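You operate a simulated robot arm through the tools that you are given. There is no shell and no other tool.

The job below is to be done with a simulated robot arm. You get a single attempt, and the scene is never put back.

Task
Zero the tester on the brass LINK cylinder, then put it back.
Fine: mode ZERO, orange arm over it, TRIM till the display reads 0; park the arm, cylinder in its pocket, tester left on in mode ZERO.

It is judged by the outcome, as a careful person would: the job done as asked, and still so three seconds after it is handed in. It fails if anything else is knocked over, pushed out of place, dropped, spilled or broken.

Robot
A 7-joint arm with a fingered hand, fixed in place. Base frame: the origin is at the foot of the arm, x ahead of it, y to its left, z up; the work surface is at about z = 900. Lengths are in mm, angles in degrees, forces in N, time in s.
Its first joint turns from -69.0 to 172.0 degrees. Payload 5 kg.
The tool frame sits at the grasp point between the pads (the TCP): z along the fingers, y along the line on which they close. The tips reach 32 mm beyond it. The gripper opens to 160 mm. The gripper's body begins 89 mm behind the TCP. The gripper is a hand of 3 fingers: y runs from the thumb to the fingers, the wrist lies at [0, 0, -252] in the tool frame, and closing takes about 1.5 s.
Orientation is told as [roll, pitch, yaw] about the base's x, y, z axes, in that order, counted from this pose: with the fingers straight down and closing along the base's y, the tool's x points along the base's -x, its y along +y and its z along -z.

Tools
- The arm moves only by the tool play_rows. Its argument "increments" is a list of rows, each an object of numbers (a shift or turn left out is 0, a gripper value left out holds the last): "tx", "ty", "tz": the shift along the tool's x, y, z in mm; "rx", "ry", "rz": the turn, a rotation vector about the tool's x, y, z in degrees; "fingers": the finger opening in mm, from 0 to 160. In form: [{"tx": .., "ty": .., "tz": .., "rx": .., "ry": .., "rz": .., "fingers": ..}, ...]. A call has 1 to 20 rows; each row shifts and turns the commanded pose from where the row before left it, along the tool's axes as they then stand. Each row takes 0.2 s and may step no farther than 50 mm and 8.6 degrees from the row before; otherwise, or with a gripper value out of range, the whole call is refused. A pose out of reach is approached as far as the arm can. The call stops where the force on the tool passes 40 N (or 10 N more than at its start, if that is more) or the arm is blocked; 0.2 s more then pass. Each finger travels about 108 mm/s and halts on what it meets, pressing with about 21 N; the grip force reading is that of the motor and also rises with nothing between the fingers. The clock runs only during rows and for 0.2 s after the last one: add rows that do not move to give the fingers time. The reply holds the time, the measured pose of the TCP, the force on the tool along the base axes, the opening and the grip force, in the units named above and with some noise, with the torque about the TCP (base axes, N m) and any sound that the robot's microphone picked up, and new pictures: "views" is both (left out), scene, wrist or none.
- Cameras (640 x 400 px; columns grow to the right, rows downward): "scene" is fixed at [51, -657.2, 1672.1]; the picture's right is [0.43, -0.90, 0.00], its down [-0.44, -0.21, -0.87] and it looks along [0.79, 0.38, -0.49] (base axes); focal length 320 px, centre (320, 200). "wrist" rides on the gripper at [65, -4, -116] in the tool frame; the picture's right is [0.06, 1.00, 0.00], its down [-0.87, 0.05, -0.49] and it looks along [-0.49, 0.03, 0.87] (tool axes); focal length 261 px, centre (320, 200). There is no depth. A picture from a camera that has moved, and an enlarged one, comes with that camera's place and axes in the base frame and with its lens. The place of the scene camera against the robot may be out by one fixed shift of up to 12 mm in any direction.
- move_column(by): slides the trunk up (or, below 0, down) by that many mm; the arm rides with it, the base frame stays. It gives what a move gives, with no picture.
- grasp_type(shape): the hand has 3 fingers and takes this shape, open, in about a second: jaw (thumb against the fingers, like two jaws); tri (thumb and two fingers); tip (a fingertip pinch); poke (one finger out to press); point (the index stretched); flat (the hand flat); cup (the hand cupped); fist (a fist). The gripper value then closes the fingers along that shape, each until it touches; the sizes above hold for jaw. It gives what a move gives, with no picture.
- close_up(camera, box): a new picture of the part [left, top, right, bottom] of that camera's present view, enlarged. It takes no simulated time.
- hand_in(): hands the job in; it is judged then, once.

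Places have to be worked out from the pictures, the camera data and where the tool is seen. Open the gripper and draw the arm clear of the work before you hand the job in, unless the task says otherwise.

The tools are called after "Request:" by a JSON object that holds its "api" and its "payload". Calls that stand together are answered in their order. play_rows: Moves the arm, as the interface text tells. Its arguments: {"type":"object","properties":{"increments":{"type":"array","items":{"type":"object","properties":{"tx":{"type":"number"},"ty":{"type":"number"},"tz":{"type":"number"},"rx":{"type":"number"},"ry":{"type":"number"},"rz":{"type":"number"},"fingers":{"type":"number"}}}},"views":{"type":"string","enum":["both","scene","wrist","none"]}},"required":["increments"]} The other tools are called the same way: move_column (by) slides the trunk up or down; grasp_type (shape) gives the hand a shape; close_up (camera, box) takes an enlarged picture of a part of a camera's view; hand_in () hands the job in.

At the start:

```text
t: 0.0
ee_pos: [662.2, -198.8, 1369.6]
orientation: [0.0, 0.0, -0.1]
contact_force: [-0.8, -0.6, -0.4]
torque: [-0.01, -0.01, 0.01]
gripper_width: 160.3
finger_force: 0.1
shape: jaw
trunk travel left (down, up): [-775.0, 165.0]
```

scene: 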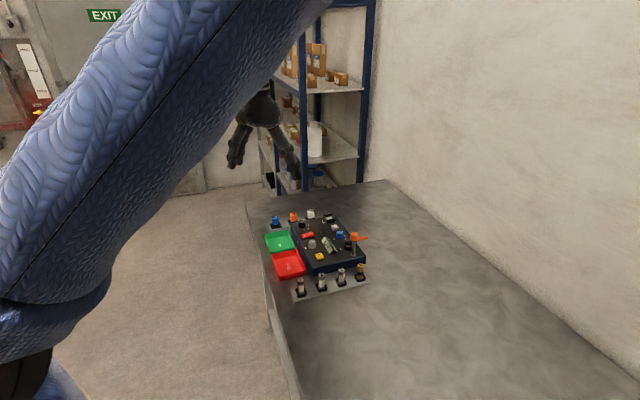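
wrist: 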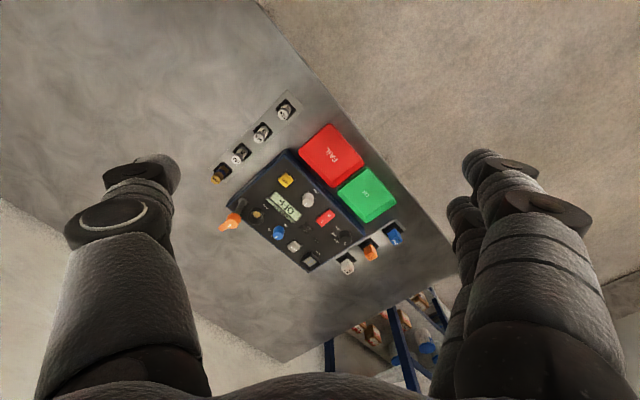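

I start by taking enlarged pictures of the tester from both cameras to read its controls.

Request:
{"api": "close_up", "payload": {"camera": "scene", "box": [250, 195, 390, 305]}}

Request:
{"api": "close_up", "payload": {"camera": "wrist", "box": [190, 80, 430, 290]}}

```text
3.64 times, centred on (320, 250) of scene
camera zoom: at [51.0, -657.2, 1672.1], right [0.43, -0.9, 0.0], down [-0.44, -0.21, -0.87], along [0.79, 0.38, -0.49], focal length 1162 px, centre (320, 18)
```

zoom: 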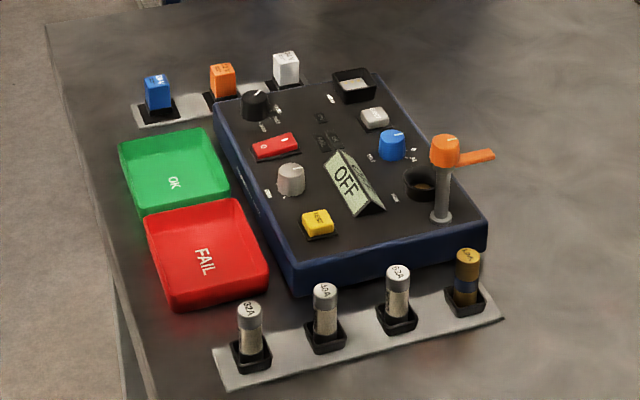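

```text
1.90 times, centred on (310, 185) of wrist
camera zoom: at [597.9, -203.3, 1486.6], right [-0.06, 1.0, 0.0], down [0.87, 0.05, 0.49], along [0.49, 0.03, -0.87], focal length 496 px, centre (339, 229)
```

zoom: 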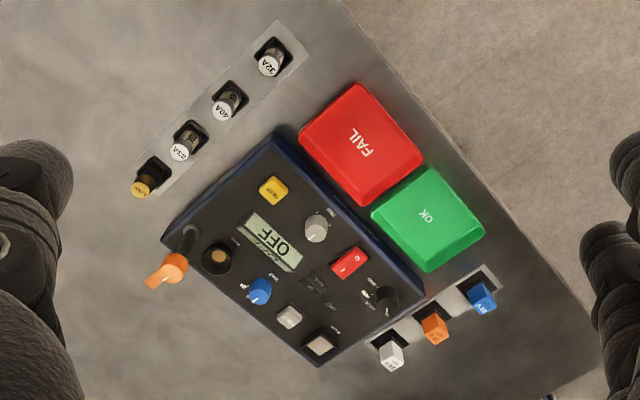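

The pictures put the tester centre near (910, -270), rotated on the table, with the fuse row in front (LINK near (868, -419)). I move the wrist camera nearer, staying well above everything, to read labels and measure places.

Request:
{"api": "play_rows", "payload": {"increments": [{"tx": -19, "ty": -8.4, "tz": 25}, {"tx": -19, "ty": -8.4, "tz": 25}, {"tx": -19, "ty": -8.4, "tz": 25}, {"tx": -19, "ty": -8.4, "tz": 25}, {"tx": -19, "ty": -8.4, "tz": 25}, {"tx": -19, "ty": -8.4, "tz": 25}, {"tx": -19, "ty": -8.4, "tz": 25}, {"tx": -19, "ty": -8.4, "tz": 25}]}}

```text
t: 1.8
ee_pos: [816.5, -266.7, 1168.6]
orientation: [0.1, 0.1, 0.0]
contact_force: [0.3, 0.5, 0.4]
torque: [0.02, 0.09, 0.02]
gripper_width: 159.8
finger_force: 0.0
shape: jaw
trunk travel left (down, up): [-775.0, 165.0]
camera wrist: at [751.0, -271.2, 1285.4], right [-0.06, 1.0, 0.0], down [0.87, 0.05, 0.49], along [0.49, 0.03, -0.87], focal length 261 px, centre (320, 200)
```

scene: 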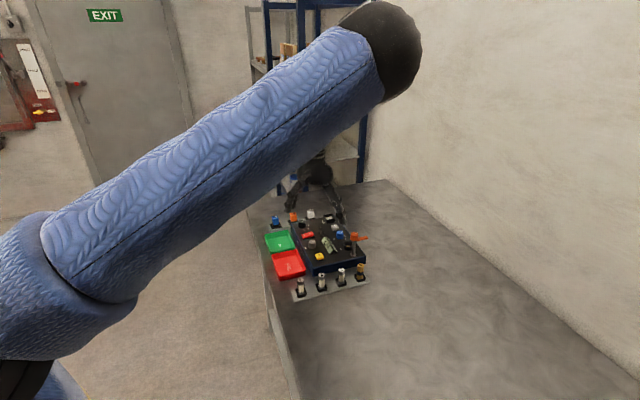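
wrist: 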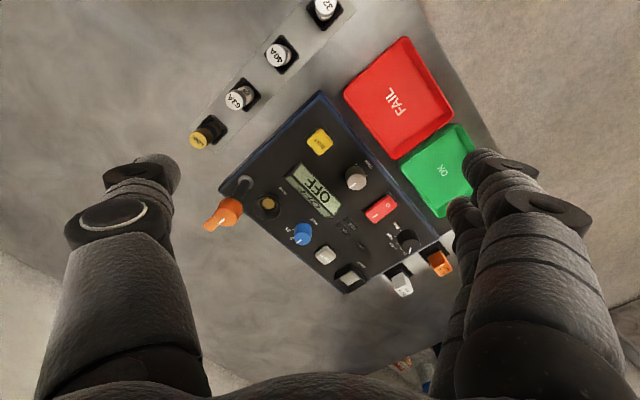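

I enlarge the panel in the wrist view to read the labels.

Request:
{"api": "close_up", "payload": {"camera": "wrist", "box": [190, 100, 350, 200]}}

Request:
{"api": "close_up", "payload": {"camera": "wrist", "box": [190, 180, 350, 280]}}

Request:
{"api": "close_up", "payload": {"camera": "wrist", "box": [300, 150, 460, 300]}}

```text
4.00 times, centred on (270, 150) of wrist
camera zoom: at [751.0, -271.2, 1285.4], right [-0.06, 1.0, 0.0], down [0.87, 0.05, 0.49], along [0.49, 0.03, -0.87], focal length 1043 px, centre (520, 400)
```

zoom: 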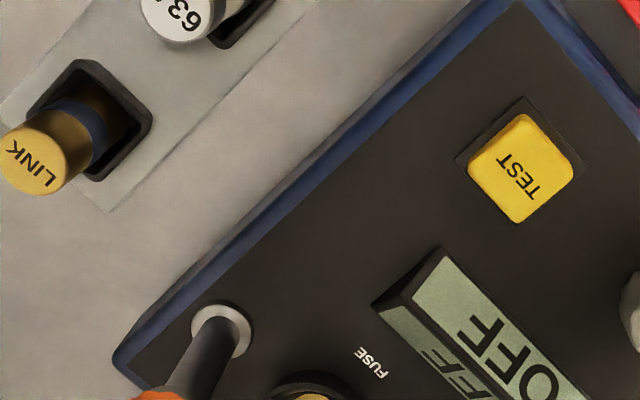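

```text
4.00 times, centred on (270, 230) of wrist
camera zoom: at [751.0, -271.2, 1285.4], right [-0.06, 1.0, 0.0], down [0.87, 0.05, 0.49], along [0.49, 0.03, -0.87], focal length 1043 px, centre (520, 80)
```

zoom: 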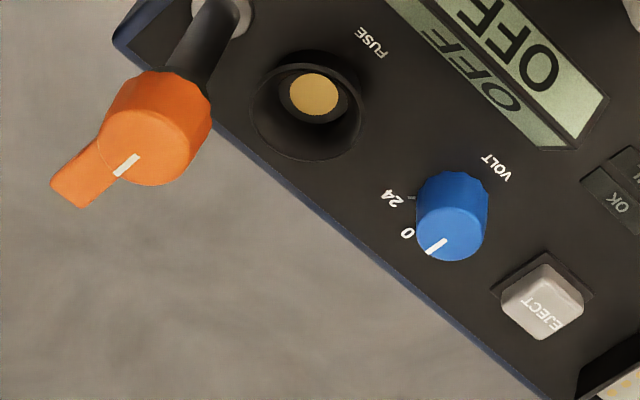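

```text
2.67 times, centred on (380, 225) of wrist
camera zoom: at [751.0, -271.2, 1285.4], right [-0.06, 1.0, 0.0], down [0.87, 0.05, 0.49], along [0.49, 0.03, -0.87], focal length 695 px, centre (160, 133)
```

zoom: 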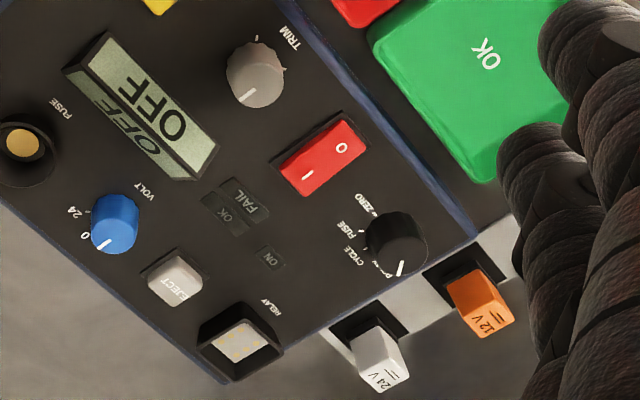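

The labels read: grey knob TRIM, black knob is the mode selector (ZERO, FUSE, CYCLE, ...), red O/I rocker, FUSE socket by the orange arm. I shift the camera sideways for a stereo pair to get accurate heights.

Request:
{"api": "play_rows", "payload": {"increments": [{"ty": 25}, {"ty": 25}, {"ty": 10}, {}], "views": "wrist"}}

Request:
{"api": "close_up", "payload": {"camera": "wrist", "box": [150, 100, 310, 200]}}

Request:
{"api": "close_up", "payload": {"camera": "wrist", "box": [150, 180, 310, 280]}}

Request:
{"api": "close_up", "payload": {"camera": "wrist", "box": [270, 150, 430, 250]}}

Request:
{"api": "close_up", "payload": {"camera": "wrist", "box": [270, 210, 430, 310]}}

```text
t: 2.8
ee_pos: [814.3, -205.4, 1170.8]
orientation: [0.0, 0.0, -0.1]
contact_force: [0.4, -0.1, 0.4]
torque: [0.02, 0.01, 0.02]
gripper_width: 160.0
finger_force: 0.0
shape: jaw
trunk travel left (down, up): [-775.0, 165.0]
camera wrist: at [749.2, -210.7, 1286.5], right [-0.06, 1.0, 0.0], down [0.87, 0.05, 0.49], along [0.49, 0.03, -0.87], focal length 261 px, centre (320, 200)
```

wrist: 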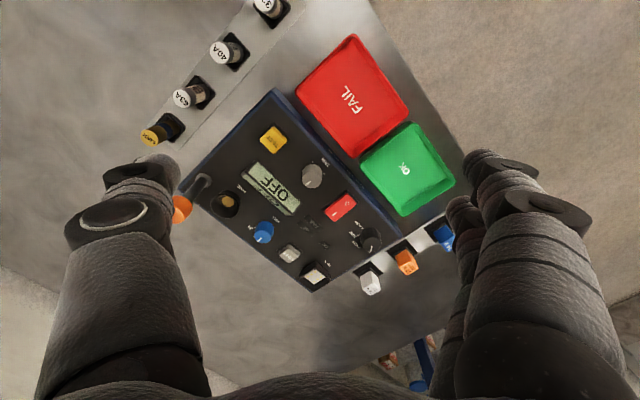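

```text
4.00 times, centred on (230, 150) of wrist
camera zoom: at [749.2, -210.7, 1286.5], right [-0.06, 1.0, 0.0], down [0.87, 0.05, 0.49], along [0.49, 0.03, -0.87], focal length 1043 px, centre (680, 400)
```

zoom: 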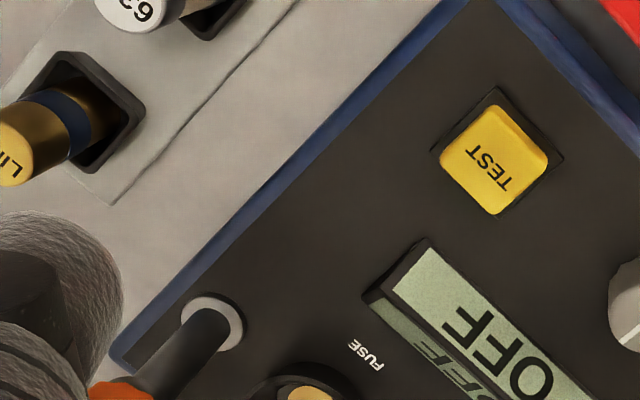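

```text
4.00 times, centred on (230, 230) of wrist
camera zoom: at [749.2, -210.7, 1286.5], right [-0.06, 1.0, 0.0], down [0.87, 0.05, 0.49], along [0.49, 0.03, -0.87], focal length 1043 px, centre (680, 80)
```

zoom: 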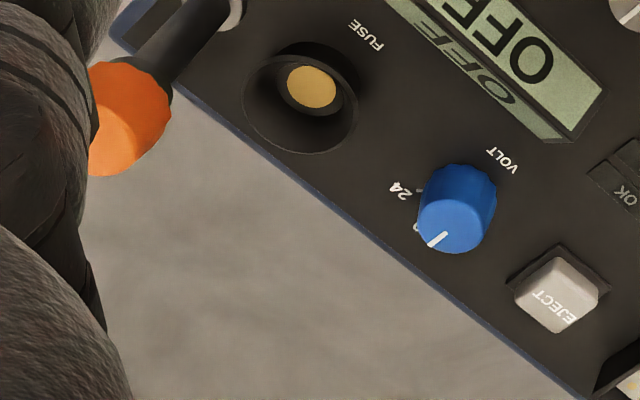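

```text
4.00 times, centred on (350, 200) of wrist
camera zoom: at [749.2, -210.7, 1286.5], right [-0.06, 1.0, 0.0], down [0.87, 0.05, 0.49], along [0.49, 0.03, -0.87], focal length 1043 px, centre (200, 200)
```

zoom: 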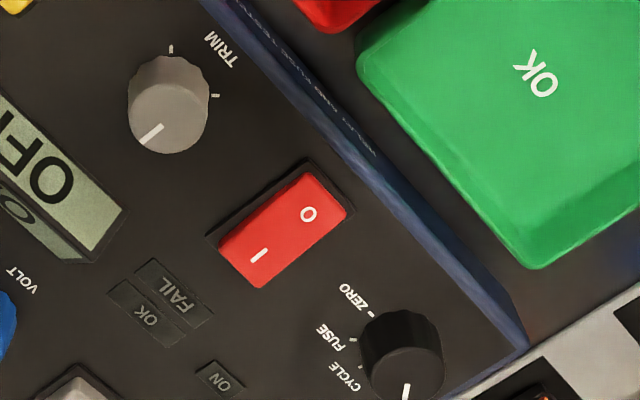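

```text
4.00 times, centred on (350, 260) of wrist
camera zoom: at [749.2, -210.7, 1286.5], right [-0.06, 1.0, 0.0], down [0.87, 0.05, 0.49], along [0.49, 0.03, -0.87], focal length 1043 px, centre (200, -40)
```

zoom: 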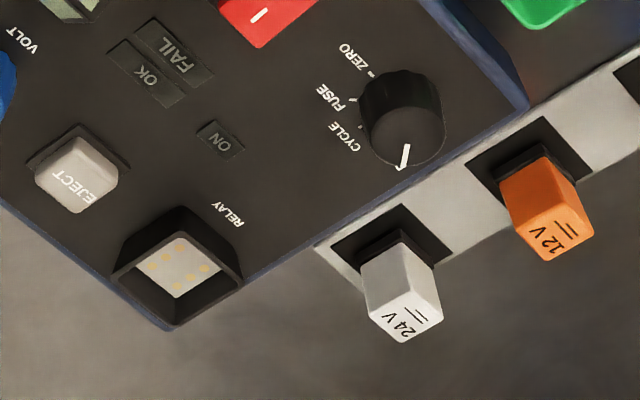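

Stereo gives: panel z≈946, TRIM knob top (≈(895,-218), z≈976), mode knob ≈(991,-118), FUSE contact ≈(944,-332, 957), orange post ≈(920,-369) with cap z≈1015. Several of these lie at about 1000 mm from the base, so I test vertical reach at a safe height above the FUSE socket.

Request:
{"api": "play_rows", "payload": {"increments": [{"tx": -27, "ty": -26, "tz": 10}, {"tx": -27, "ty": -26, "tz": 10}, {"tx": -27, "ty": -26, "tz": 10}, {"tx": -27, "ty": -26, "tz": 10}, {"tx": -27, "ty": -26, "tz": 10}, {}], "views": "both"}}

```text
t: 4.2
ee_pos: [918.8, -352.2, 1128.1]
orientation: [0.2, -0.3, 0.1]
contact_force: [0.1, 0.9, 0.2]
torque: [-0.01, 0.0, 0.02]
gripper_width: 160.0
finger_force: 0.0
shape: jaw
out of reach, approached as far as the arm can: row 3, 4, 5
trunk travel left (down, up): [-775.0, 165.0]
camera wrist: at [853.2, -356.8, 1243.7], right [-0.06, 1.0, 0.0], down [0.87, 0.05, 0.5], along [0.49, 0.03, -0.87], focal length 261 px, centre (320, 200)
```

scene: 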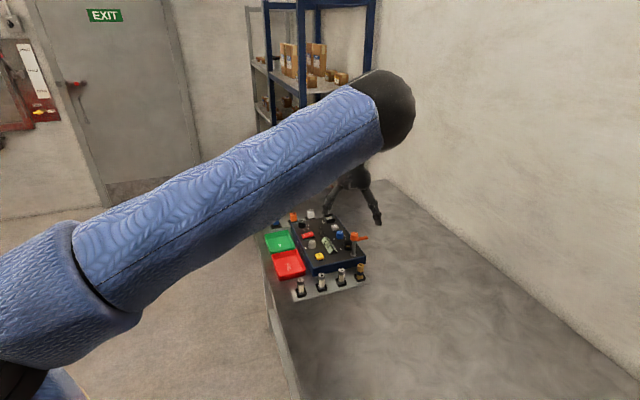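
wrist: 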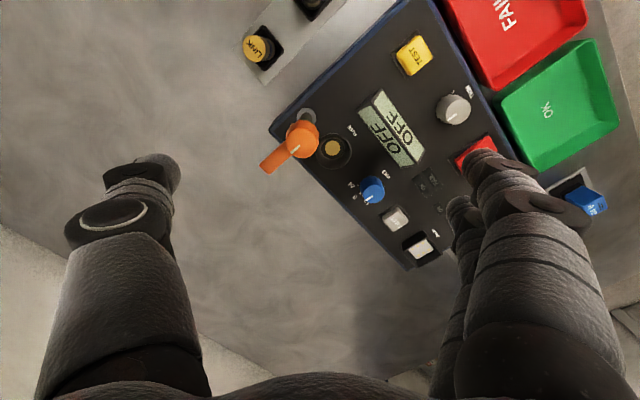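

At z≈1128 the vertical reach ends at r≈984. I try the trunk: raise it 120 mm, then come back down and outward, to see whether reach improves.

Request:
{"api": "move_column", "payload": {"by": 120}}

Request:
{"api": "play_rows", "payload": {"increments": [{"tz": 40}, {"tz": 40}, {"tz": 40}, {"tx": -20, "ty": 8}, {"tx": -20, "ty": 8}, {}], "views": "none"}}

```text
t: 5.7
ee_pos: [919.8, -352.0, 1247.2]
orientation: [0.1, -0.3, -0.1]
contact_force: [-0.1, 0.0, 0.0]
torque: [-0.03, -0.01, 0.02]
gripper_width: 159.9
finger_force: 0.0
shape: jaw
trunk travel left (down, up): [-895.0, 45.0]
```

```text
t: 7.1
ee_pos: [895.4, -366.8, 1153.8]
orientation: [0.3, -0.3, -0.1]
contact_force: [-0.2, -1.4, -0.2]
torque: [0.01, -0.02, -0.02]
gripper_width: 160.3
finger_force: 0.1
shape: jaw
out of reach, approached as far as the arm can: row 1, 2, 3, 4, 5
trunk travel left (down, up): [-895.0, 45.0]
```

Raising the trunk made reach worse (967 mm), so the shoulder sits well above the wrist and lowering should help. I retreat towards the base and up before lowering the trunk.

Request:
{"api": "play_rows", "payload": {"increments": [{"tx": 35, "tz": -35}, {"tx": 35, "tz": -35}, {"tx": 35, "tz": -35}, {"tx": 35, "tz": -35}, {"tx": 35, "tz": -35}, {"tx": 35, "tz": -35}, {}], "views": "none"}}

```text
t: 8.7
ee_pos: [682.4, -365.7, 1360.7]
orientation: [0.1, -0.1, 0.0]
contact_force: [-0.8, -0.1, -0.2]
torque: [0.01, 0.02, 0.01]
gripper_width: 159.8
finger_force: 0.1
shape: jaw
trunk travel left (down, up): [-895.0, 45.0]
```

The commanded pose restarts from the reached one. Now I lower the trunk in two stages, raising the arm in between.

Request:
{"api": "move_column", "payload": {"by": -200}}

Request:
{"api": "play_rows", "payload": {"increments": [{"tz": -45}, {"tz": -45}, {"tz": -45}, {"tz": -45}, {}], "views": "none"}}

Request:
{"api": "move_column", "payload": {"by": -180}}

Request:
{"api": "play_rows", "payload": {"increments": [{"tx": -40, "ty": 6}, {"tx": -40, "ty": 6}, {"tx": -40, "ty": 6}, {"tx": -40, "ty": 6}, {"tx": -40, "ty": 6}, {"tx": -40, "ty": 6}, {"tx": -40, "ty": 6}, {}], "views": "both"}}

```text
t: 10.9
ee_pos: [681.9, -365.6, 1161.9]
orientation: [0.2, -0.3, 0.0]
contact_force: [0.0, 0.3, 0.5]
torque: [-0.03, 0.01, 0.04]
gripper_width: 160.0
finger_force: 0.1
shape: jaw
trunk travel left (down, up): [-695.0, 245.0]
```

```text
t: 12.1
ee_pos: [682.6, -366.9, 1341.7]
orientation: [0.1, -0.2, 0.1]
contact_force: [0.0, -0.2, 0.4]
torque: [0.0, 0.03, -0.03]
gripper_width: 160.0
finger_force: 0.0
shape: jaw
trunk travel left (down, up): [-695.0, 245.0]
```

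```text
t: 14.1
ee_pos: [681.9, -365.1, 1160.9]
orientation: [0.3, -0.3, 0.0]
contact_force: [-0.7, 0.1, 0.2]
torque: [0.05, 0.0, 0.02]
gripper_width: 160.0
finger_force: 0.1
shape: jaw
trunk travel left (down, up): [-515.0, 425.0]
```

```text
t: 15.9
ee_pos: [865.6, -362.0, 1094.0]
orientation: [0.8, -1.3, 0.0]
contact_force: [0.0, 0.2, 0.4]
torque: [0.0, -0.03, 0.02]
gripper_width: 159.8
finger_force: 0.0
shape: jaw
out of reach, approached as far as the arm can: row 4, 5, 6, 7
trunk travel left (down, up): [-515.0, 425.0]
camera wrist: at [797.7, -366.8, 1208.7], right [-0.06, 1.0, 0.01], down [0.86, 0.05, 0.51], along [0.51, 0.04, -0.86], focal length 261 px, centre (320, 200)
```

scene: 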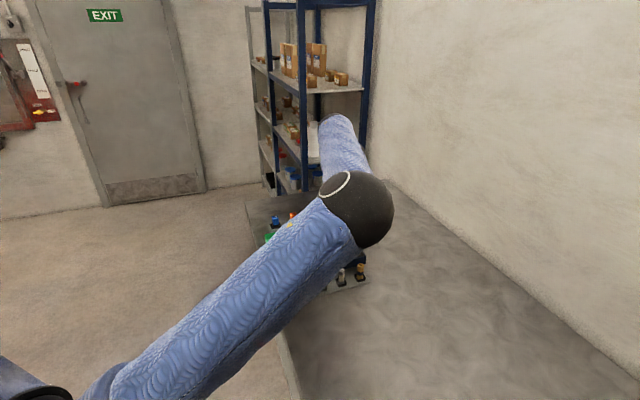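
wrist: 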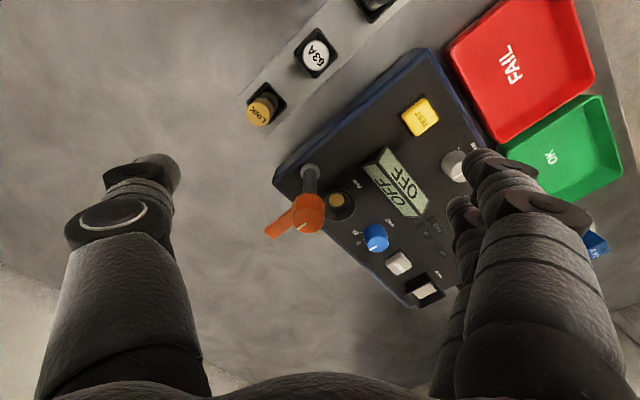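

With the trunk low, the wrist bend (hand down while the forearm points up) seems to be the limit instead. I raise the trunk back to its original height and will test an outward tilt of the hand, which should gain reach.

Request:
{"api": "move_column", "payload": {"by": 260}}

Request:
{"api": "play_rows", "payload": {"increments": [{"tx": 20, "ry": -7.5, "rz": 0}, {"tx": 20, "ry": -7.5}, {"tz": 45}, {"tz": 45}, {"tz": 45}, {"tz": 45}, {}], "views": "both"}}

```text
t: 18.5
ee_pos: [866.4, -361.9, 1353.3]
orientation: [0.8, -1.2, -0.1]
contact_force: [1.1, -0.6, 0.1]
torque: [0.01, 0.0, 0.02]
gripper_width: 160.0
finger_force: 0.0
shape: jaw
trunk travel left (down, up): [-775.0, 165.0]
```

```text
t: 20.1
ee_pos: [876.3, -359.5, 1177.3]
orientation: [0.8, -16.2, -0.2]
contact_force: [0.0, -0.1, -0.2]
torque: [0.01, 0.0, 0.02]
gripper_width: 160.0
finger_force: 0.1
shape: jaw
trunk travel left (down, up): [-775.0, 165.0]
camera wrist: at [780.4, -364.2, 1270.4], right [-0.06, 1.0, 0.0], down [0.7, 0.05, 0.72], along [0.72, 0.04, -0.7], focal length 261 px, centre (320, 200)
```

scene: 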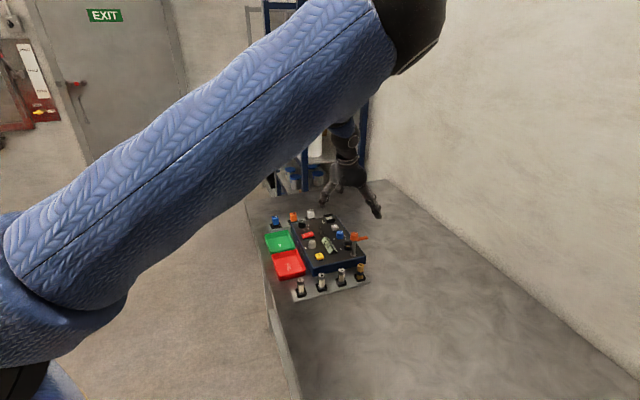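
wrist: 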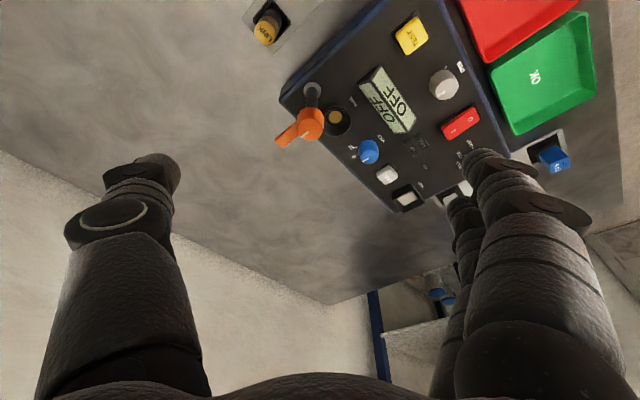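

With the hand tilted about 16° outwards I test reach toward a point above the FUSE socket (r≈1030) at a safe height of z≈1080.

Request:
{"api": "play_rows", "payload": {"increments": [{"tx": -12.6, "ty": 3, "tz": 23.9}, {"tx": -12.6, "ty": 3, "tz": 23.9}, {"tx": -12.6, "ty": 3, "tz": 23.9}, {"tx": -12.6, "ty": 3, "tz": 23.9}, {"tx": -12.6, "ty": 3, "tz": 23.9}, {}], "views": "none"}}

```text
t: 21.5
ee_pos: [970.5, -345.6, 1081.6]
orientation: [0.7, -16.4, -0.1]
contact_force: [0.7, 0.1, -0.8]
torque: [0.02, 0.01, -0.01]
gripper_width: 159.8
finger_force: 0.1
shape: jaw
trunk travel left (down, up): [-775.0, 165.0]
```

Tilted 16° the arm reaches r=1030 easily. I move over free table at the right (≈(720, -480)) and form the poke shape there to see where the pressing fingertip is.

Request:
{"api": "play_rows", "payload": {"increments": [{"tx": 40, "ty": -22.5, "tz": -12}, {"tx": 40, "ty": -22.5, "tz": -12}, {"tx": 40, "ty": -22.5, "tz": -12}, {"tx": 40, "ty": -22.5, "tz": -12}, {"tx": 40, "ty": -22.5, "tz": -12}, {"tx": 40, "ty": -22.5, "tz": -12}, {}], "views": "none"}}

Request:
{"api": "grasp_type", "payload": {"shape": "poke"}}

Request:
{"api": "play_rows", "payload": {"increments": [{}, {}], "views": "both"}}

```text
t: 23.1
ee_pos: [719.9, -478.4, 1079.4]
orientation: [0.7, -16.2, -0.2]
contact_force: [0.6, 0.4, -0.2]
torque: [-0.02, 0.04, 0.01]
gripper_width: 159.7
finger_force: 0.0
shape: jaw
trunk travel left (down, up): [-775.0, 165.0]
```

```text
t: 24.0
ee_pos: [720.9, -479.0, 1080.3]
orientation: [0.6, -16.2, -0.2]
contact_force: [0.2, 0.5, 0.3]
torque: [-0.01, 0.03, -0.01]
gripper_width: 0.1
finger_force: 0.1
shape: poke
trunk travel left (down, up): [-775.0, 165.0]
```

```text
t: 24.6
ee_pos: [720.4, -478.1, 1080.1]
orientation: [0.7, -16.2, -0.1]
contact_force: [-0.5, -0.7, -0.7]
torque: [0.01, 0.01, -0.02]
gripper_width: 0.0
finger_force: 0.0
shape: poke
trunk travel left (down, up): [-775.0, 165.0]
camera wrist: at [624.4, -484.0, 1173.3], right [-0.06, 1.0, 0.0], down [0.7, 0.05, 0.72], along [0.71, 0.04, -0.7], focal length 261 px, centre (320, 200)
```

scene: 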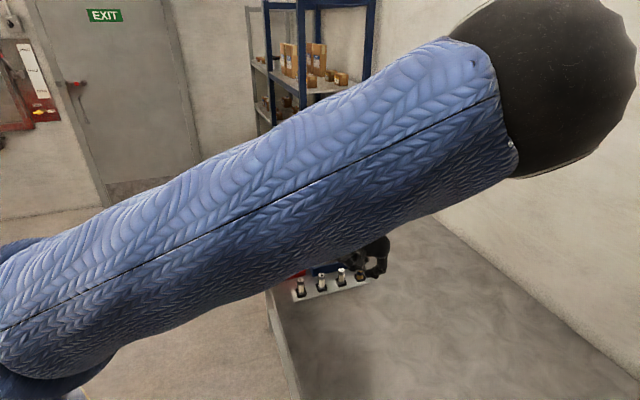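
wrist: 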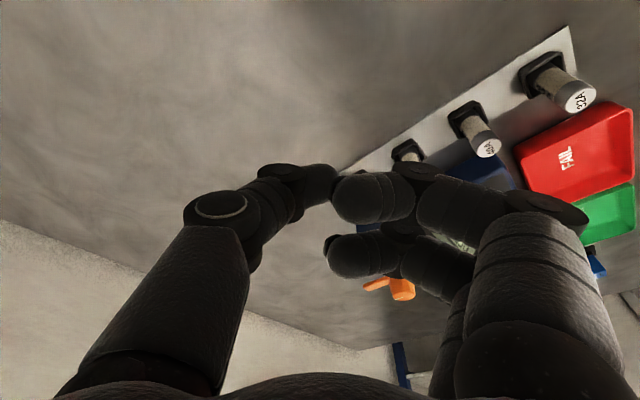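

In the poke shape the fingers curl together near the centre with no clearly extended finger. I try the "point" shape to compare.

Request:
{"api": "close_up", "payload": {"camera": "wrist", "box": [160, 100, 560, 350]}}

Request:
{"api": "grasp_type", "payload": {"shape": "point"}}

Request:
{"api": "play_rows", "payload": {"increments": [{}, {}], "views": "wrist"}}

```text
1.60 times, centred on (360, 225) of wrist
camera zoom: at [624.4, -484.0, 1173.3], right [-0.06, 1.0, 0.0], down [0.7, 0.05, 0.72], along [0.71, 0.04, -0.7], focal length 417 px, centre (256, 160)
```

zoom: 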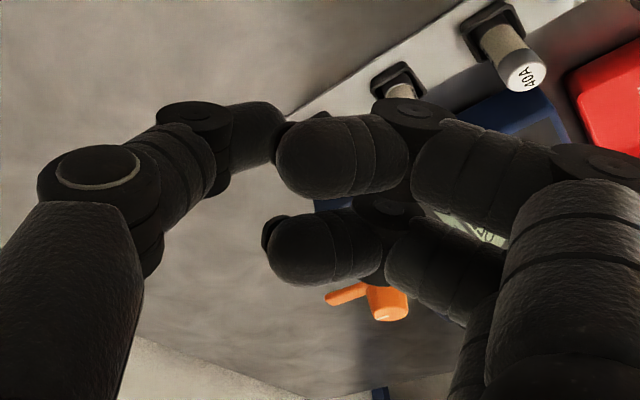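

```text
t: 25.5
ee_pos: [720.9, -479.0, 1081.0]
orientation: [0.8, -16.2, -0.1]
contact_force: [0.1, 0.4, 0.2]
torque: [0.03, 0.0, 0.01]
gripper_width: 0.0
finger_force: 0.2
shape: point
trunk travel left (down, up): [-775.0, 165.0]
```

```text
t: 26.1
ee_pos: [719.5, -478.6, 1080.3]
orientation: [0.8, -16.3, -0.2]
contact_force: [-0.1, -0.1, -0.1]
torque: [0.01, 0.03, -0.02]
gripper_width: 0.0
finger_force: 0.1
shape: point
trunk travel left (down, up): [-775.0, 165.0]
camera wrist: at [624.4, -484.0, 1173.3], right [-0.06, 1.0, 0.0], down [0.7, 0.05, 0.72], along [0.71, 0.04, -0.7], focal length 261 px, centre (320, 200)
```

wrist: 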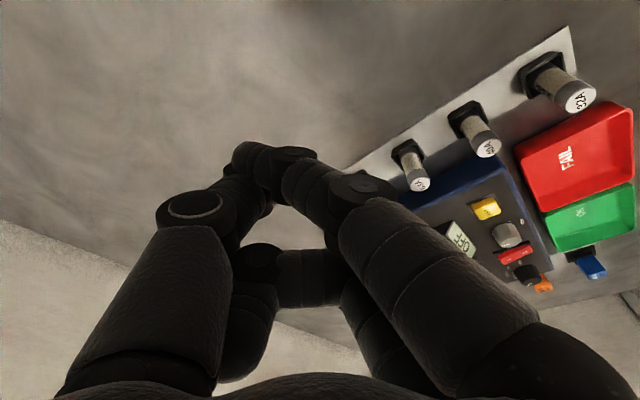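

Both shapes hide where the tip is; the jaw's geometry is documented, so I return to jaw and close it, to use the closed tips as a pusher, and look at it.

Request:
{"api": "grasp_type", "payload": {"shape": "jaw"}}

Request:
{"api": "play_rows", "payload": {"increments": [{"fingers": 0}, {"fingers": 0}, {}, {}, {}, {}, {}, {}, {}], "views": "wrist"}}

Request:
{"api": "close_up", "payload": {"camera": "wrist", "box": [160, 100, 560, 350]}}

```text
t: 27.0
ee_pos: [719.5, -478.5, 1080.4]
orientation: [0.8, -16.2, -0.2]
contact_force: [-0.3, -0.3, -0.6]
torque: [-0.01, 0.01, 0.01]
gripper_width: 159.8
finger_force: 0.1
shape: jaw
trunk travel left (down, up): [-775.0, 165.0]
```

```text
t: 29.0
ee_pos: [720.0, -480.2, 1079.1]
orientation: [0.7, -16.2, -0.2]
contact_force: [-0.5, -0.1, 0.4]
torque: [0.02, 0.02, 0.0]
gripper_width: 0.1
finger_force: 20.7
shape: jaw
trunk travel left (down, up): [-775.0, 165.0]
camera wrist: at [624.4, -484.0, 1173.3], right [-0.06, 1.0, 0.0], down [0.7, 0.05, 0.72], along [0.71, 0.04, -0.7], focal length 261 px, centre (320, 200)
```

wrist: 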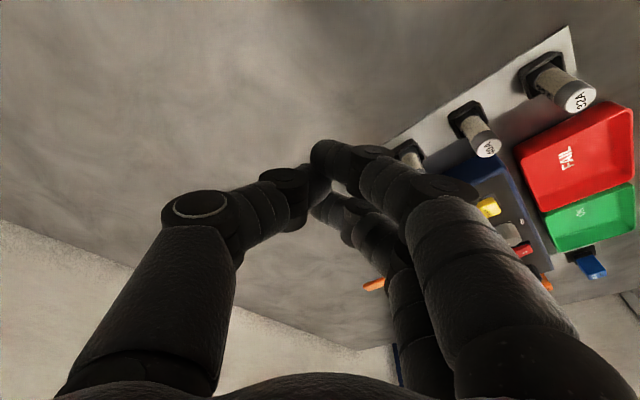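

```text
1.60 times, centred on (360, 225) of wrist
camera zoom: at [624.4, -484.0, 1173.3], right [-0.06, 1.0, 0.0], down [0.7, 0.05, 0.72], along [0.71, 0.04, -0.7], focal length 417 px, centre (256, 160)
```

zoom: 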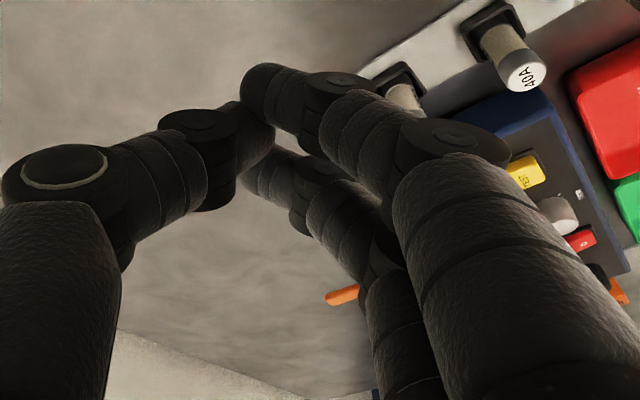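

The closed jaw shows the thumb tip centred between two finger tips (±16 mm along tool x), so it can press the rocker's I end. I raise the hand, set the trunk ~120 mm lower for better reach near the work surface, reduce the tilt to 8°, and yaw 45° so the jaw lines up with the rocker.

Request:
{"api": "play_rows", "payload": {"increments": [{"tz": -40}, {"tz": -40}, {"tz": -40}, {"ry": 8.2, "rx": 0.7}, {}], "views": "none"}}

Request:
{"api": "move_column", "payload": {"by": -120}}

Request:
{"api": "play_rows", "payload": {"increments": [{"rz": -7.5, "tz": -5}, {"rz": -7.5, "tz": -5}, {"rz": -7.5, "tz": -5}, {"rz": -7.5, "tz": -5}, {"rz": -7.5, "tz": -5}, {"rz": -7.5, "tz": -5}, {}], "views": "both"}}

```text
t: 30.2
ee_pos: [684.6, -482.1, 1196.6]
orientation: [0.1, -8.0, -0.2]
contact_force: [0.1, 0.1, 1.1]
torque: [0.07, -0.02, 0.03]
gripper_width: 0.0
finger_force: 21.2
shape: jaw
trunk travel left (down, up): [-775.0, 165.0]
```

```text
t: 31.7
ee_pos: [686.7, -480.2, 1076.2]
orientation: [0.0, -8.0, -0.2]
contact_force: [-0.4, 0.0, -0.8]
torque: [0.01, 0.01, 0.01]
gripper_width: 0.0
finger_force: 21.0
shape: jaw
trunk travel left (down, up): [-655.0, 285.0]
```

```text
t: 33.3
ee_pos: [681.6, -480.0, 1105.3]
orientation: [-5.5, -5.6, 45.3]
contact_force: [0.7, 0.3, -0.5]
torque: [0.01, 0.03, -0.02]
gripper_width: 0.0
finger_force: 20.9
shape: jaw
trunk travel left (down, up): [-655.0, 285.0]
camera wrist: at [623.1, -528.2, 1213.9], right [-0.74, 0.66, -0.1], down [0.5, 0.65, 0.57], along [0.44, 0.37, -0.82], focal length 261 px, centre (320, 200)
```

scene: 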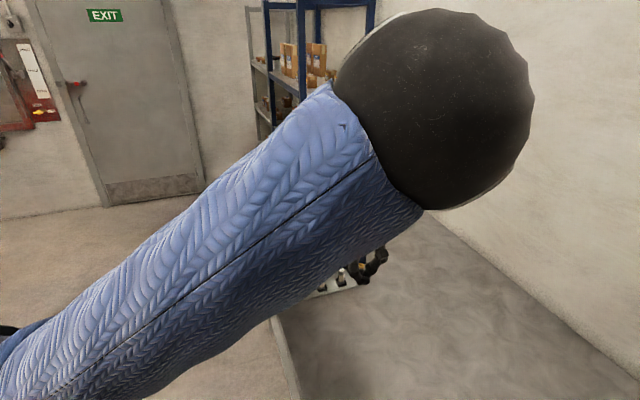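
wrist: 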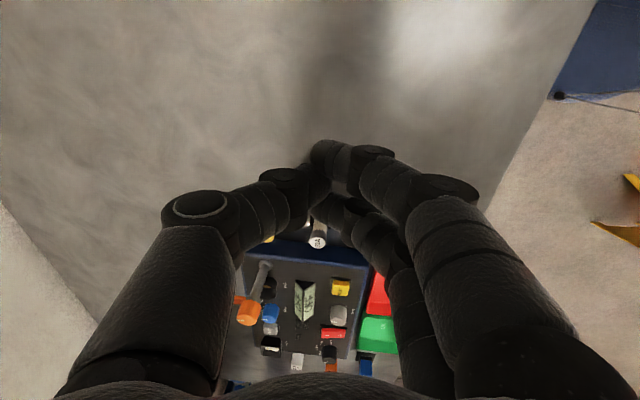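

Orientation is as intended (tool y along the rocker, 8° outward tilt). I move at safe height to hover above the rocker's I end.

Request:
{"api": "play_rows", "payload": {"increments": [{"tx": -44.6, "ty": 2.6, "tz": 4.1}, {"tx": -44.6, "ty": 2.6, "tz": 4.1}, {"tx": -44.6, "ty": 2.6, "tz": 4.1}, {"tx": -44.6, "ty": 2.6, "tz": 4.1}, {"tx": -44.6, "ty": 2.6, "tz": 4.1}, {"tx": -44.6, "ty": 2.6, "tz": 4.1}, {"tx": -44.6, "ty": 2.6, "tz": 4.1}, {"tx": -44.6, "ty": 2.6, "tz": 4.1}, {"tx": -44.6, "ty": 2.6, "tz": 4.1}, {}], "views": "both"}}

```text
t: 35.5
ee_pos: [900.0, -235.0, 1104.1]
orientation: [-5.7, -5.8, 45.2]
contact_force: [0.0, -0.6, -0.5]
torque: [0.0, 0.01, 0.0]
gripper_width: 0.1
finger_force: 20.7
shape: jaw
out of reach, approached as far as the arm can: row 8, 9
trunk travel left (down, up): [-655.0, 285.0]
camera wrist: at [841.0, -283.4, 1213.3], right [-0.74, 0.66, -0.1], down [0.5, 0.65, 0.57], along [0.45, 0.37, -0.82], focal length 261 px, centre (320, 200)
```

scene: 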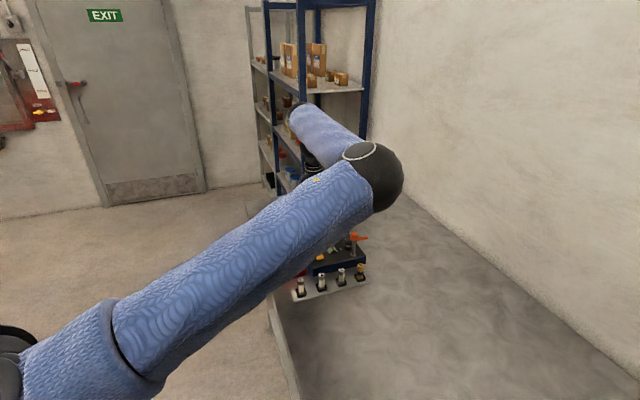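
wrist: 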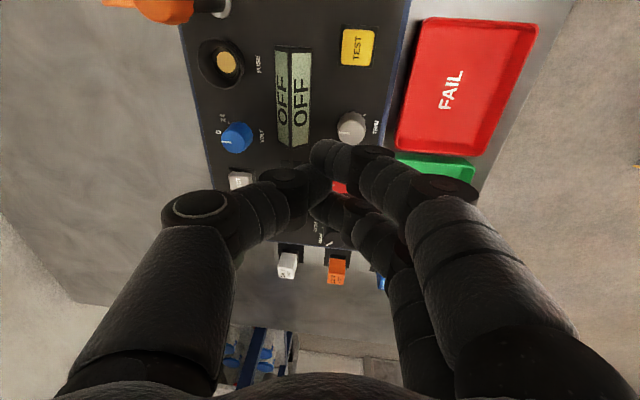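

Reach got worse here because of the wrist bend, so the trunk goes back up to its original height and I try again from there.

Request:
{"api": "move_column", "payload": {"by": 120}}

Request:
{"api": "play_rows", "payload": {"increments": [{"tx": -37, "ty": 2, "tz": 3.4}, {"tx": -37, "ty": 2, "tz": 3.4}, {"tz": 40}, {"tz": 40}, {"tz": 40}, {}], "views": "both"}}

```text
t: 37.0
ee_pos: [900.3, -234.7, 1224.7]
orientation: [-5.6, -5.9, 45.2]
contact_force: [-0.7, 0.1, 0.0]
torque: [-0.02, 0.03, 0.01]
gripper_width: 0.0
finger_force: 21.2
shape: jaw
trunk travel left (down, up): [-775.0, 165.0]
```

```text
t: 38.4
ee_pos: [896.7, -251.6, 1109.4]
orientation: [-5.6, -6.1, 45.2]
contact_force: [0.1, -0.1, -0.8]
torque: [-0.02, -0.02, -0.03]
gripper_width: 0.0
finger_force: 20.8
shape: jaw
out of reach, approached as far as the arm can: row 1, 2, 4, 5
trunk travel left (down, up): [-775.0, 165.0]
camera wrist: at [836.9, -300.7, 1217.6], right [-0.74, 0.66, -0.1], down [0.5, 0.65, 0.57], along [0.45, 0.37, -0.81], focal length 261 px, centre (320, 200)
```

scene: 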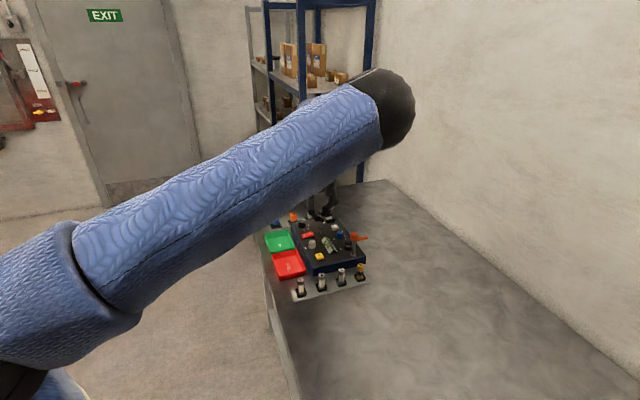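
wrist: 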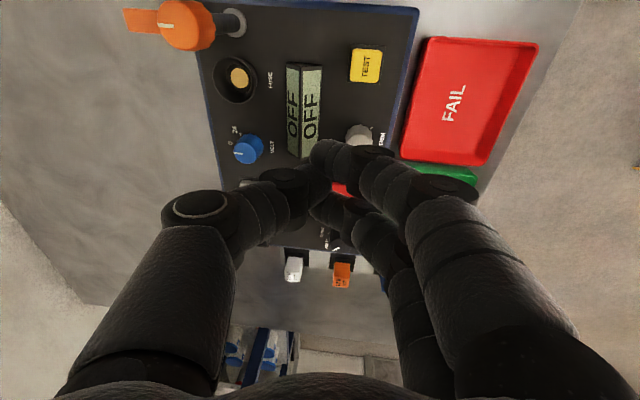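

The yaw of 45° costs reach. I turn the hand the other way (yaw about -30°) and test reach again at this safe height.

Request:
{"api": "play_rows", "payload": {"increments": [{"rz": 8.4, "tz": -6}, {"rz": 8.4, "tz": -6}, {"rz": 8.4, "tz": -6}, {"rz": 8.4}, {"rz": 8.4}, {"rz": 8.4}, {"rz": 8.4}, {"rz": 8.4}, {"rz": 8.4}, {}], "views": "wrist"}}

```text
t: 40.6
ee_pos: [896.2, -252.4, 1128.2]
orientation: [4.3, -6.9, -31.0]
contact_force: [-0.6, -0.9, -0.3]
torque: [0.0, -0.01, -0.03]
gripper_width: 0.2
finger_force: 20.7
shape: jaw
trunk travel left (down, up): [-775.0, 165.0]
camera wrist: at [821.1, -222.3, 1235.0], right [0.45, 0.89, 0.07], down [0.7, -0.4, 0.6], along [0.56, -0.22, -0.8], focal length 261 px, centre (320, 200)
```

wrist: 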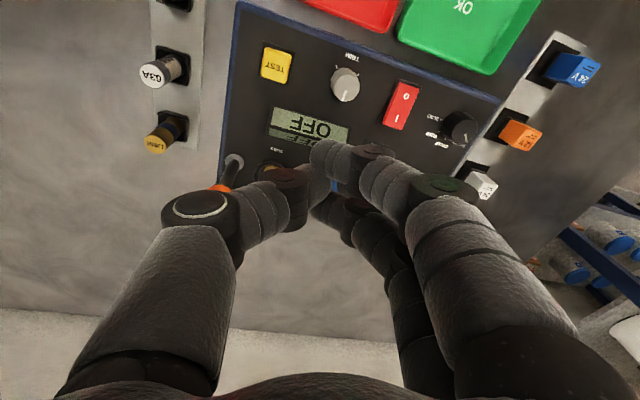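

The yaw -31° gives a clear view. From here I test moving to hover over the rocker's I end at z≈1100.

Request:
{"api": "play_rows", "payload": {"increments": [{"tx": -2, "ty": 29.5, "tz": 12}, {"tx": -2, "ty": 29.5, "tz": 12}, {"tx": -2, "ty": 29.5, "tz": 12}, {}], "views": "both"}}

```text
t: 41.6
ee_pos: [892.0, -241.1, 1123.2]
orientation: [4.5, -7.0, -31.1]
contact_force: [-0.6, -1.5, 0.9]
torque: [0.0, -0.02, -0.01]
gripper_width: 0.1
finger_force: 21.1
shape: jaw
out of reach, approached as far as the arm can: row 1, 2, 3
trunk travel left (down, up): [-775.0, 165.0]
camera wrist: at [816.6, -210.7, 1230.1], right [0.45, 0.89, 0.07], down [0.7, -0.4, 0.6], along [0.56, -0.22, -0.8], focal length 261 px, centre (320, 200)
```

scene: 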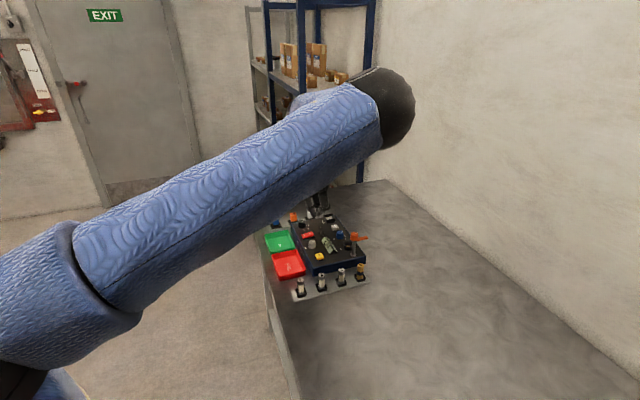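
wrist: 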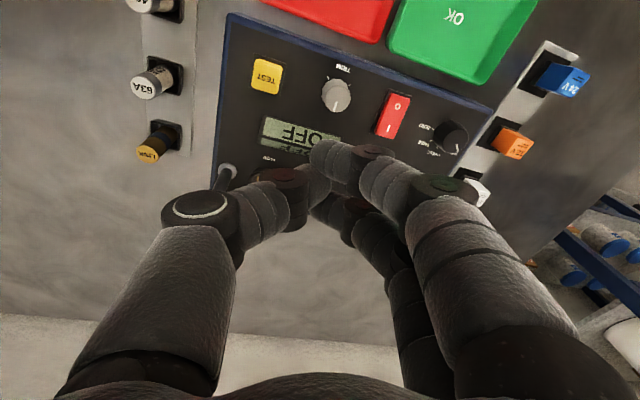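

The arm barely moved, so this is a wrist-limit effect rather than pure distance. I add another 8° of outward tilt and try the same shift again.

Request:
{"api": "play_rows", "payload": {"increments": [{"rx": -2.45, "ry": -7.6, "rz": -0.3}, {"rx": -1.2, "ry": -3.8}, {"tx": -2, "ty": 29.5, "tz": 0}, {"tx": -2, "ty": 29.5, "tz": 0}, {"tx": -2, "ty": 29.5, "tz": 0}, {}], "views": "both"}}

```text
t: 43.0
ee_pos: [907.4, -208.0, 1148.1]
orientation: [8.4, -18.3, -31.8]
contact_force: [-0.3, 0.0, 1.2]
torque: [-0.02, -0.03, 0.04]
gripper_width: 0.1
finger_force: 20.8
shape: jaw
out of reach, approached as far as the arm can: row 4, 5
trunk travel left (down, up): [-775.0, 165.0]
camera wrist: at [813.2, -173.0, 1236.4], right [0.43, 0.89, 0.12], down [0.56, -0.37, 0.74], along [0.71, -0.25, -0.66], focal length 261 px, centre (320, 200)
```

scene: 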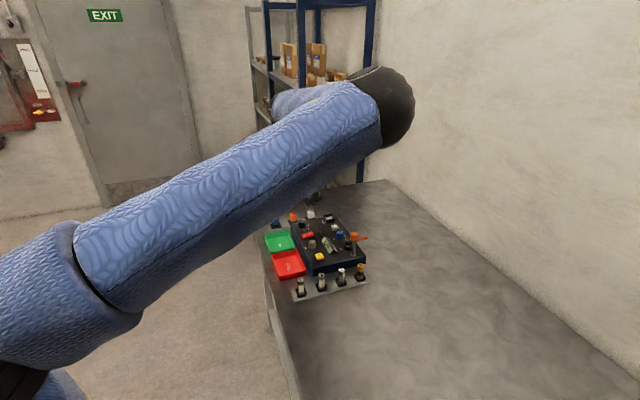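
wrist: 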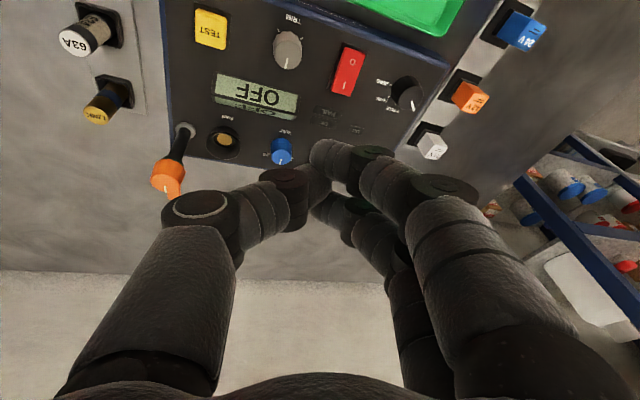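

Still limited at this yaw. Yaw 0 with a 16–20° tilt worked before, so I turn the hand back by 31° and repeat the test there.

Request:
{"api": "play_rows", "payload": {"increments": [{"rz": -7.8}, {"rz": -7.8}, {"rz": -7.8}, {"rz": -7.8}, {"tx": -20, "ty": 8}, {"tx": -20, "ty": 8}, {}], "views": "scene"}}

```text
t: 44.6
ee_pos: [925.3, -215.0, 1167.3]
orientation: [-2.6, -19.9, 1.1]
contact_force: [-1.1, -0.8, -0.7]
torque: [-0.02, -0.02, 0.0]
gripper_width: 0.0
finger_force: 20.9
shape: jaw
out of reach, approached as far as the arm can: row 5, 6
trunk travel left (down, up): [-775.0, 165.0]
```

scene: 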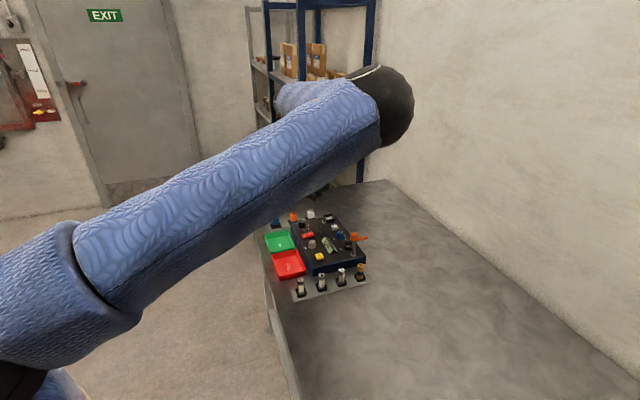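

The elbow appears stuck at a joint limit when the hand is high; the stated reach is for low work near the surface. I come inboard and lower (over the OK tray, tips still above all parts), then will move outward there.

Request:
{"api": "play_rows", "payload": {"increments": [{"tx": 28, "ty": 18, "tz": 23}, {"tx": 28, "ty": 18, "tz": 23}, {"tx": 28, "ty": 18, "tz": 23}, {"tx": 28, "ty": 18, "tz": 23}, {}], "views": "both"}}

```text
t: 45.8
ee_pos: [823.8, -188.1, 1056.8]
orientation: [-2.6, -19.9, 1.1]
contact_force: [1.9, 0.2, 0.0]
torque: [0.06, -0.03, -0.02]
gripper_width: 0.0
finger_force: 20.9
shape: jaw
out of reach, approached as far as the arm can: row 1, 2, 3, 4
trunk travel left (down, up): [-775.0, 165.0]
camera wrist: at [722.9, -188.3, 1144.2], right [-0.06, 1.0, -0.06], down [0.65, 0.09, 0.75], along [0.76, 0.0, -0.65], focal length 261 px, centre (320, 200)
```

scene: 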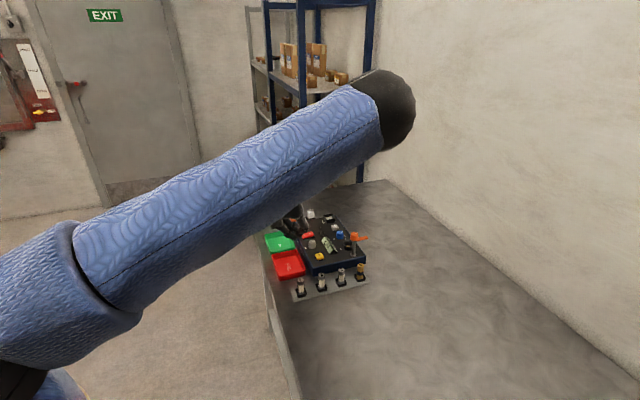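
wrist: 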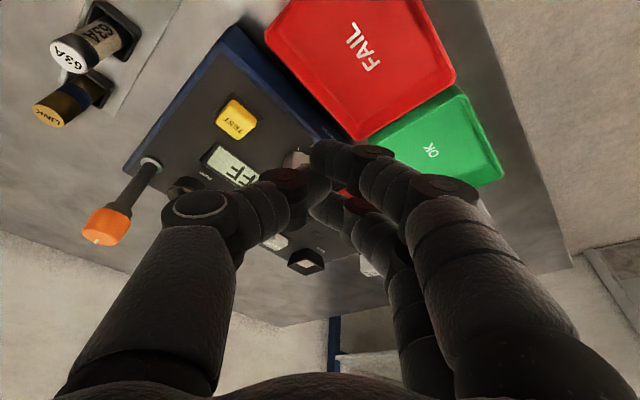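

The solver is stuck with the upper arm at a joint limit. I back off inboard and up to a vertical hand near the original pose, to free the elbow posture, then will approach from the left side.

Request:
{"api": "play_rows", "payload": {"increments": [{"tx": 10, "tz": -45}, {"tx": 10, "tz": -45}, {"tx": 10, "tz": -45}, {"tx": 10, "tz": -45}, {"ry": 6.6, "rx": 1.3}, {"ry": 6.6, "rx": 1.3}, {"ry": 6.6}, {"tx": 30}, {"tx": 30}, {}], "views": "scene"}}

```text
t: 48.0
ee_pos: [669.2, -178.8, 1212.4]
orientation: [-5.3, 0.1, -0.5]
contact_force: [0.8, -0.3, 0.1]
torque: [-0.01, 0.05, -0.01]
gripper_width: 0.0
finger_force: 20.6
shape: jaw
trunk travel left (down, up): [-775.0, 165.0]
```

scene: 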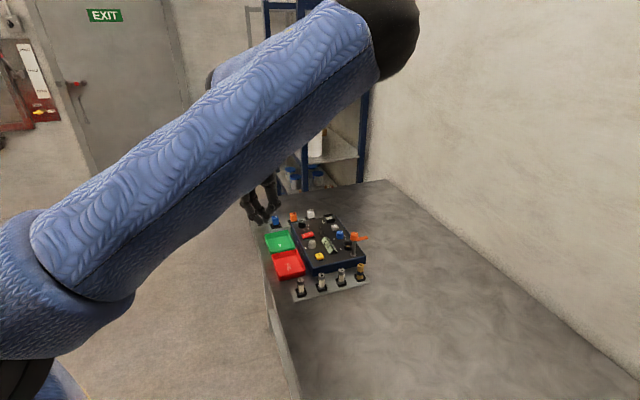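

The posture is free again. I level the roll and swing left to y≈0, then lower, to come at the panel from the left.

Request:
{"api": "play_rows", "payload": {"increments": [{"rx": -5.3, "ty": 30}, {"ty": 45}, {"ty": 45}, {"ty": 45, "tz": 10}, {"tz": 40}, {"tz": 40}, {"tx": -30, "tz": 20}, {"tx": -40}, {"tx": -40}, {}], "views": "scene"}}

```text
t: 50.2
ee_pos: [705.7, -123.1, 1171.9]
orientation: [0.3, -0.1, -0.4]
contact_force: [-0.2, 0.3, 0.3]
torque: [0.03, 0.01, 0.02]
gripper_width: 0.1
finger_force: 20.7
shape: jaw
out of reach, approached as far as the arm can: row 3, 4, 5, 6, 7, 8, 9
trunk travel left (down, up): [-775.0, 165.0]
```

scene: 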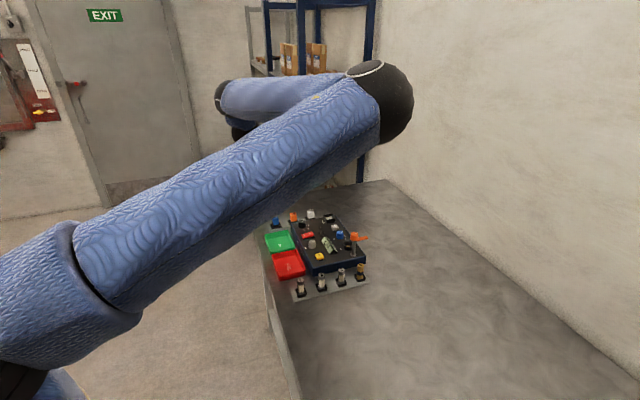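

The limit looks like this: the elbow cannot go further left/down than about (551,-529) with a forearm of ~450 mm, so the wrist must stay within that sphere. A lower trunk with the hand yawed ~43° and tilted outward along the forearm should therefore reach the far-left controls. I retreat and set that posture.

Request:
{"api": "play_rows", "payload": {"increments": [{"ty": -40, "tz": -20}, {"ty": -40, "tz": -20}, {"ty": -40, "tz": -20}, {"ty": -40, "tz": -20}, {"rz": -8.5}, {"rz": -8.5}, {"rz": -8.5}, {"rz": -8.5}, {"rz": -8.5}, {"ry": -8}, {"ry": -8}, {"ry": -8}, {"ry": -8}, {}], "views": "scene"}}

```text
t: 53.2
ee_pos: [705.0, -281.1, 1251.2]
orientation: [0.0, -32.2, 42.1]
contact_force: [0.8, 1.0, 0.2]
torque: [-0.05, 0.04, -0.04]
gripper_width: 0.1
finger_force: 20.9
shape: jaw
trunk travel left (down, up): [-775.0, 165.0]
```

scene: 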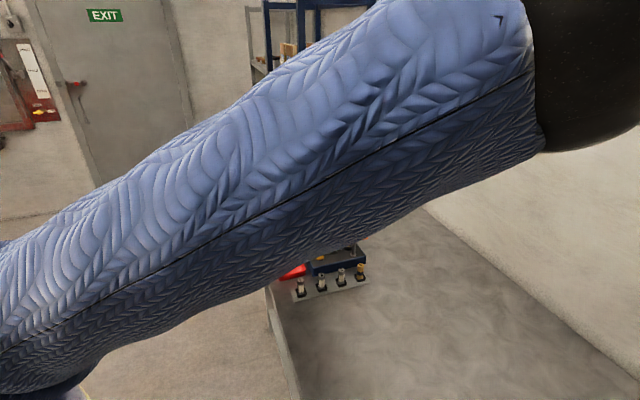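

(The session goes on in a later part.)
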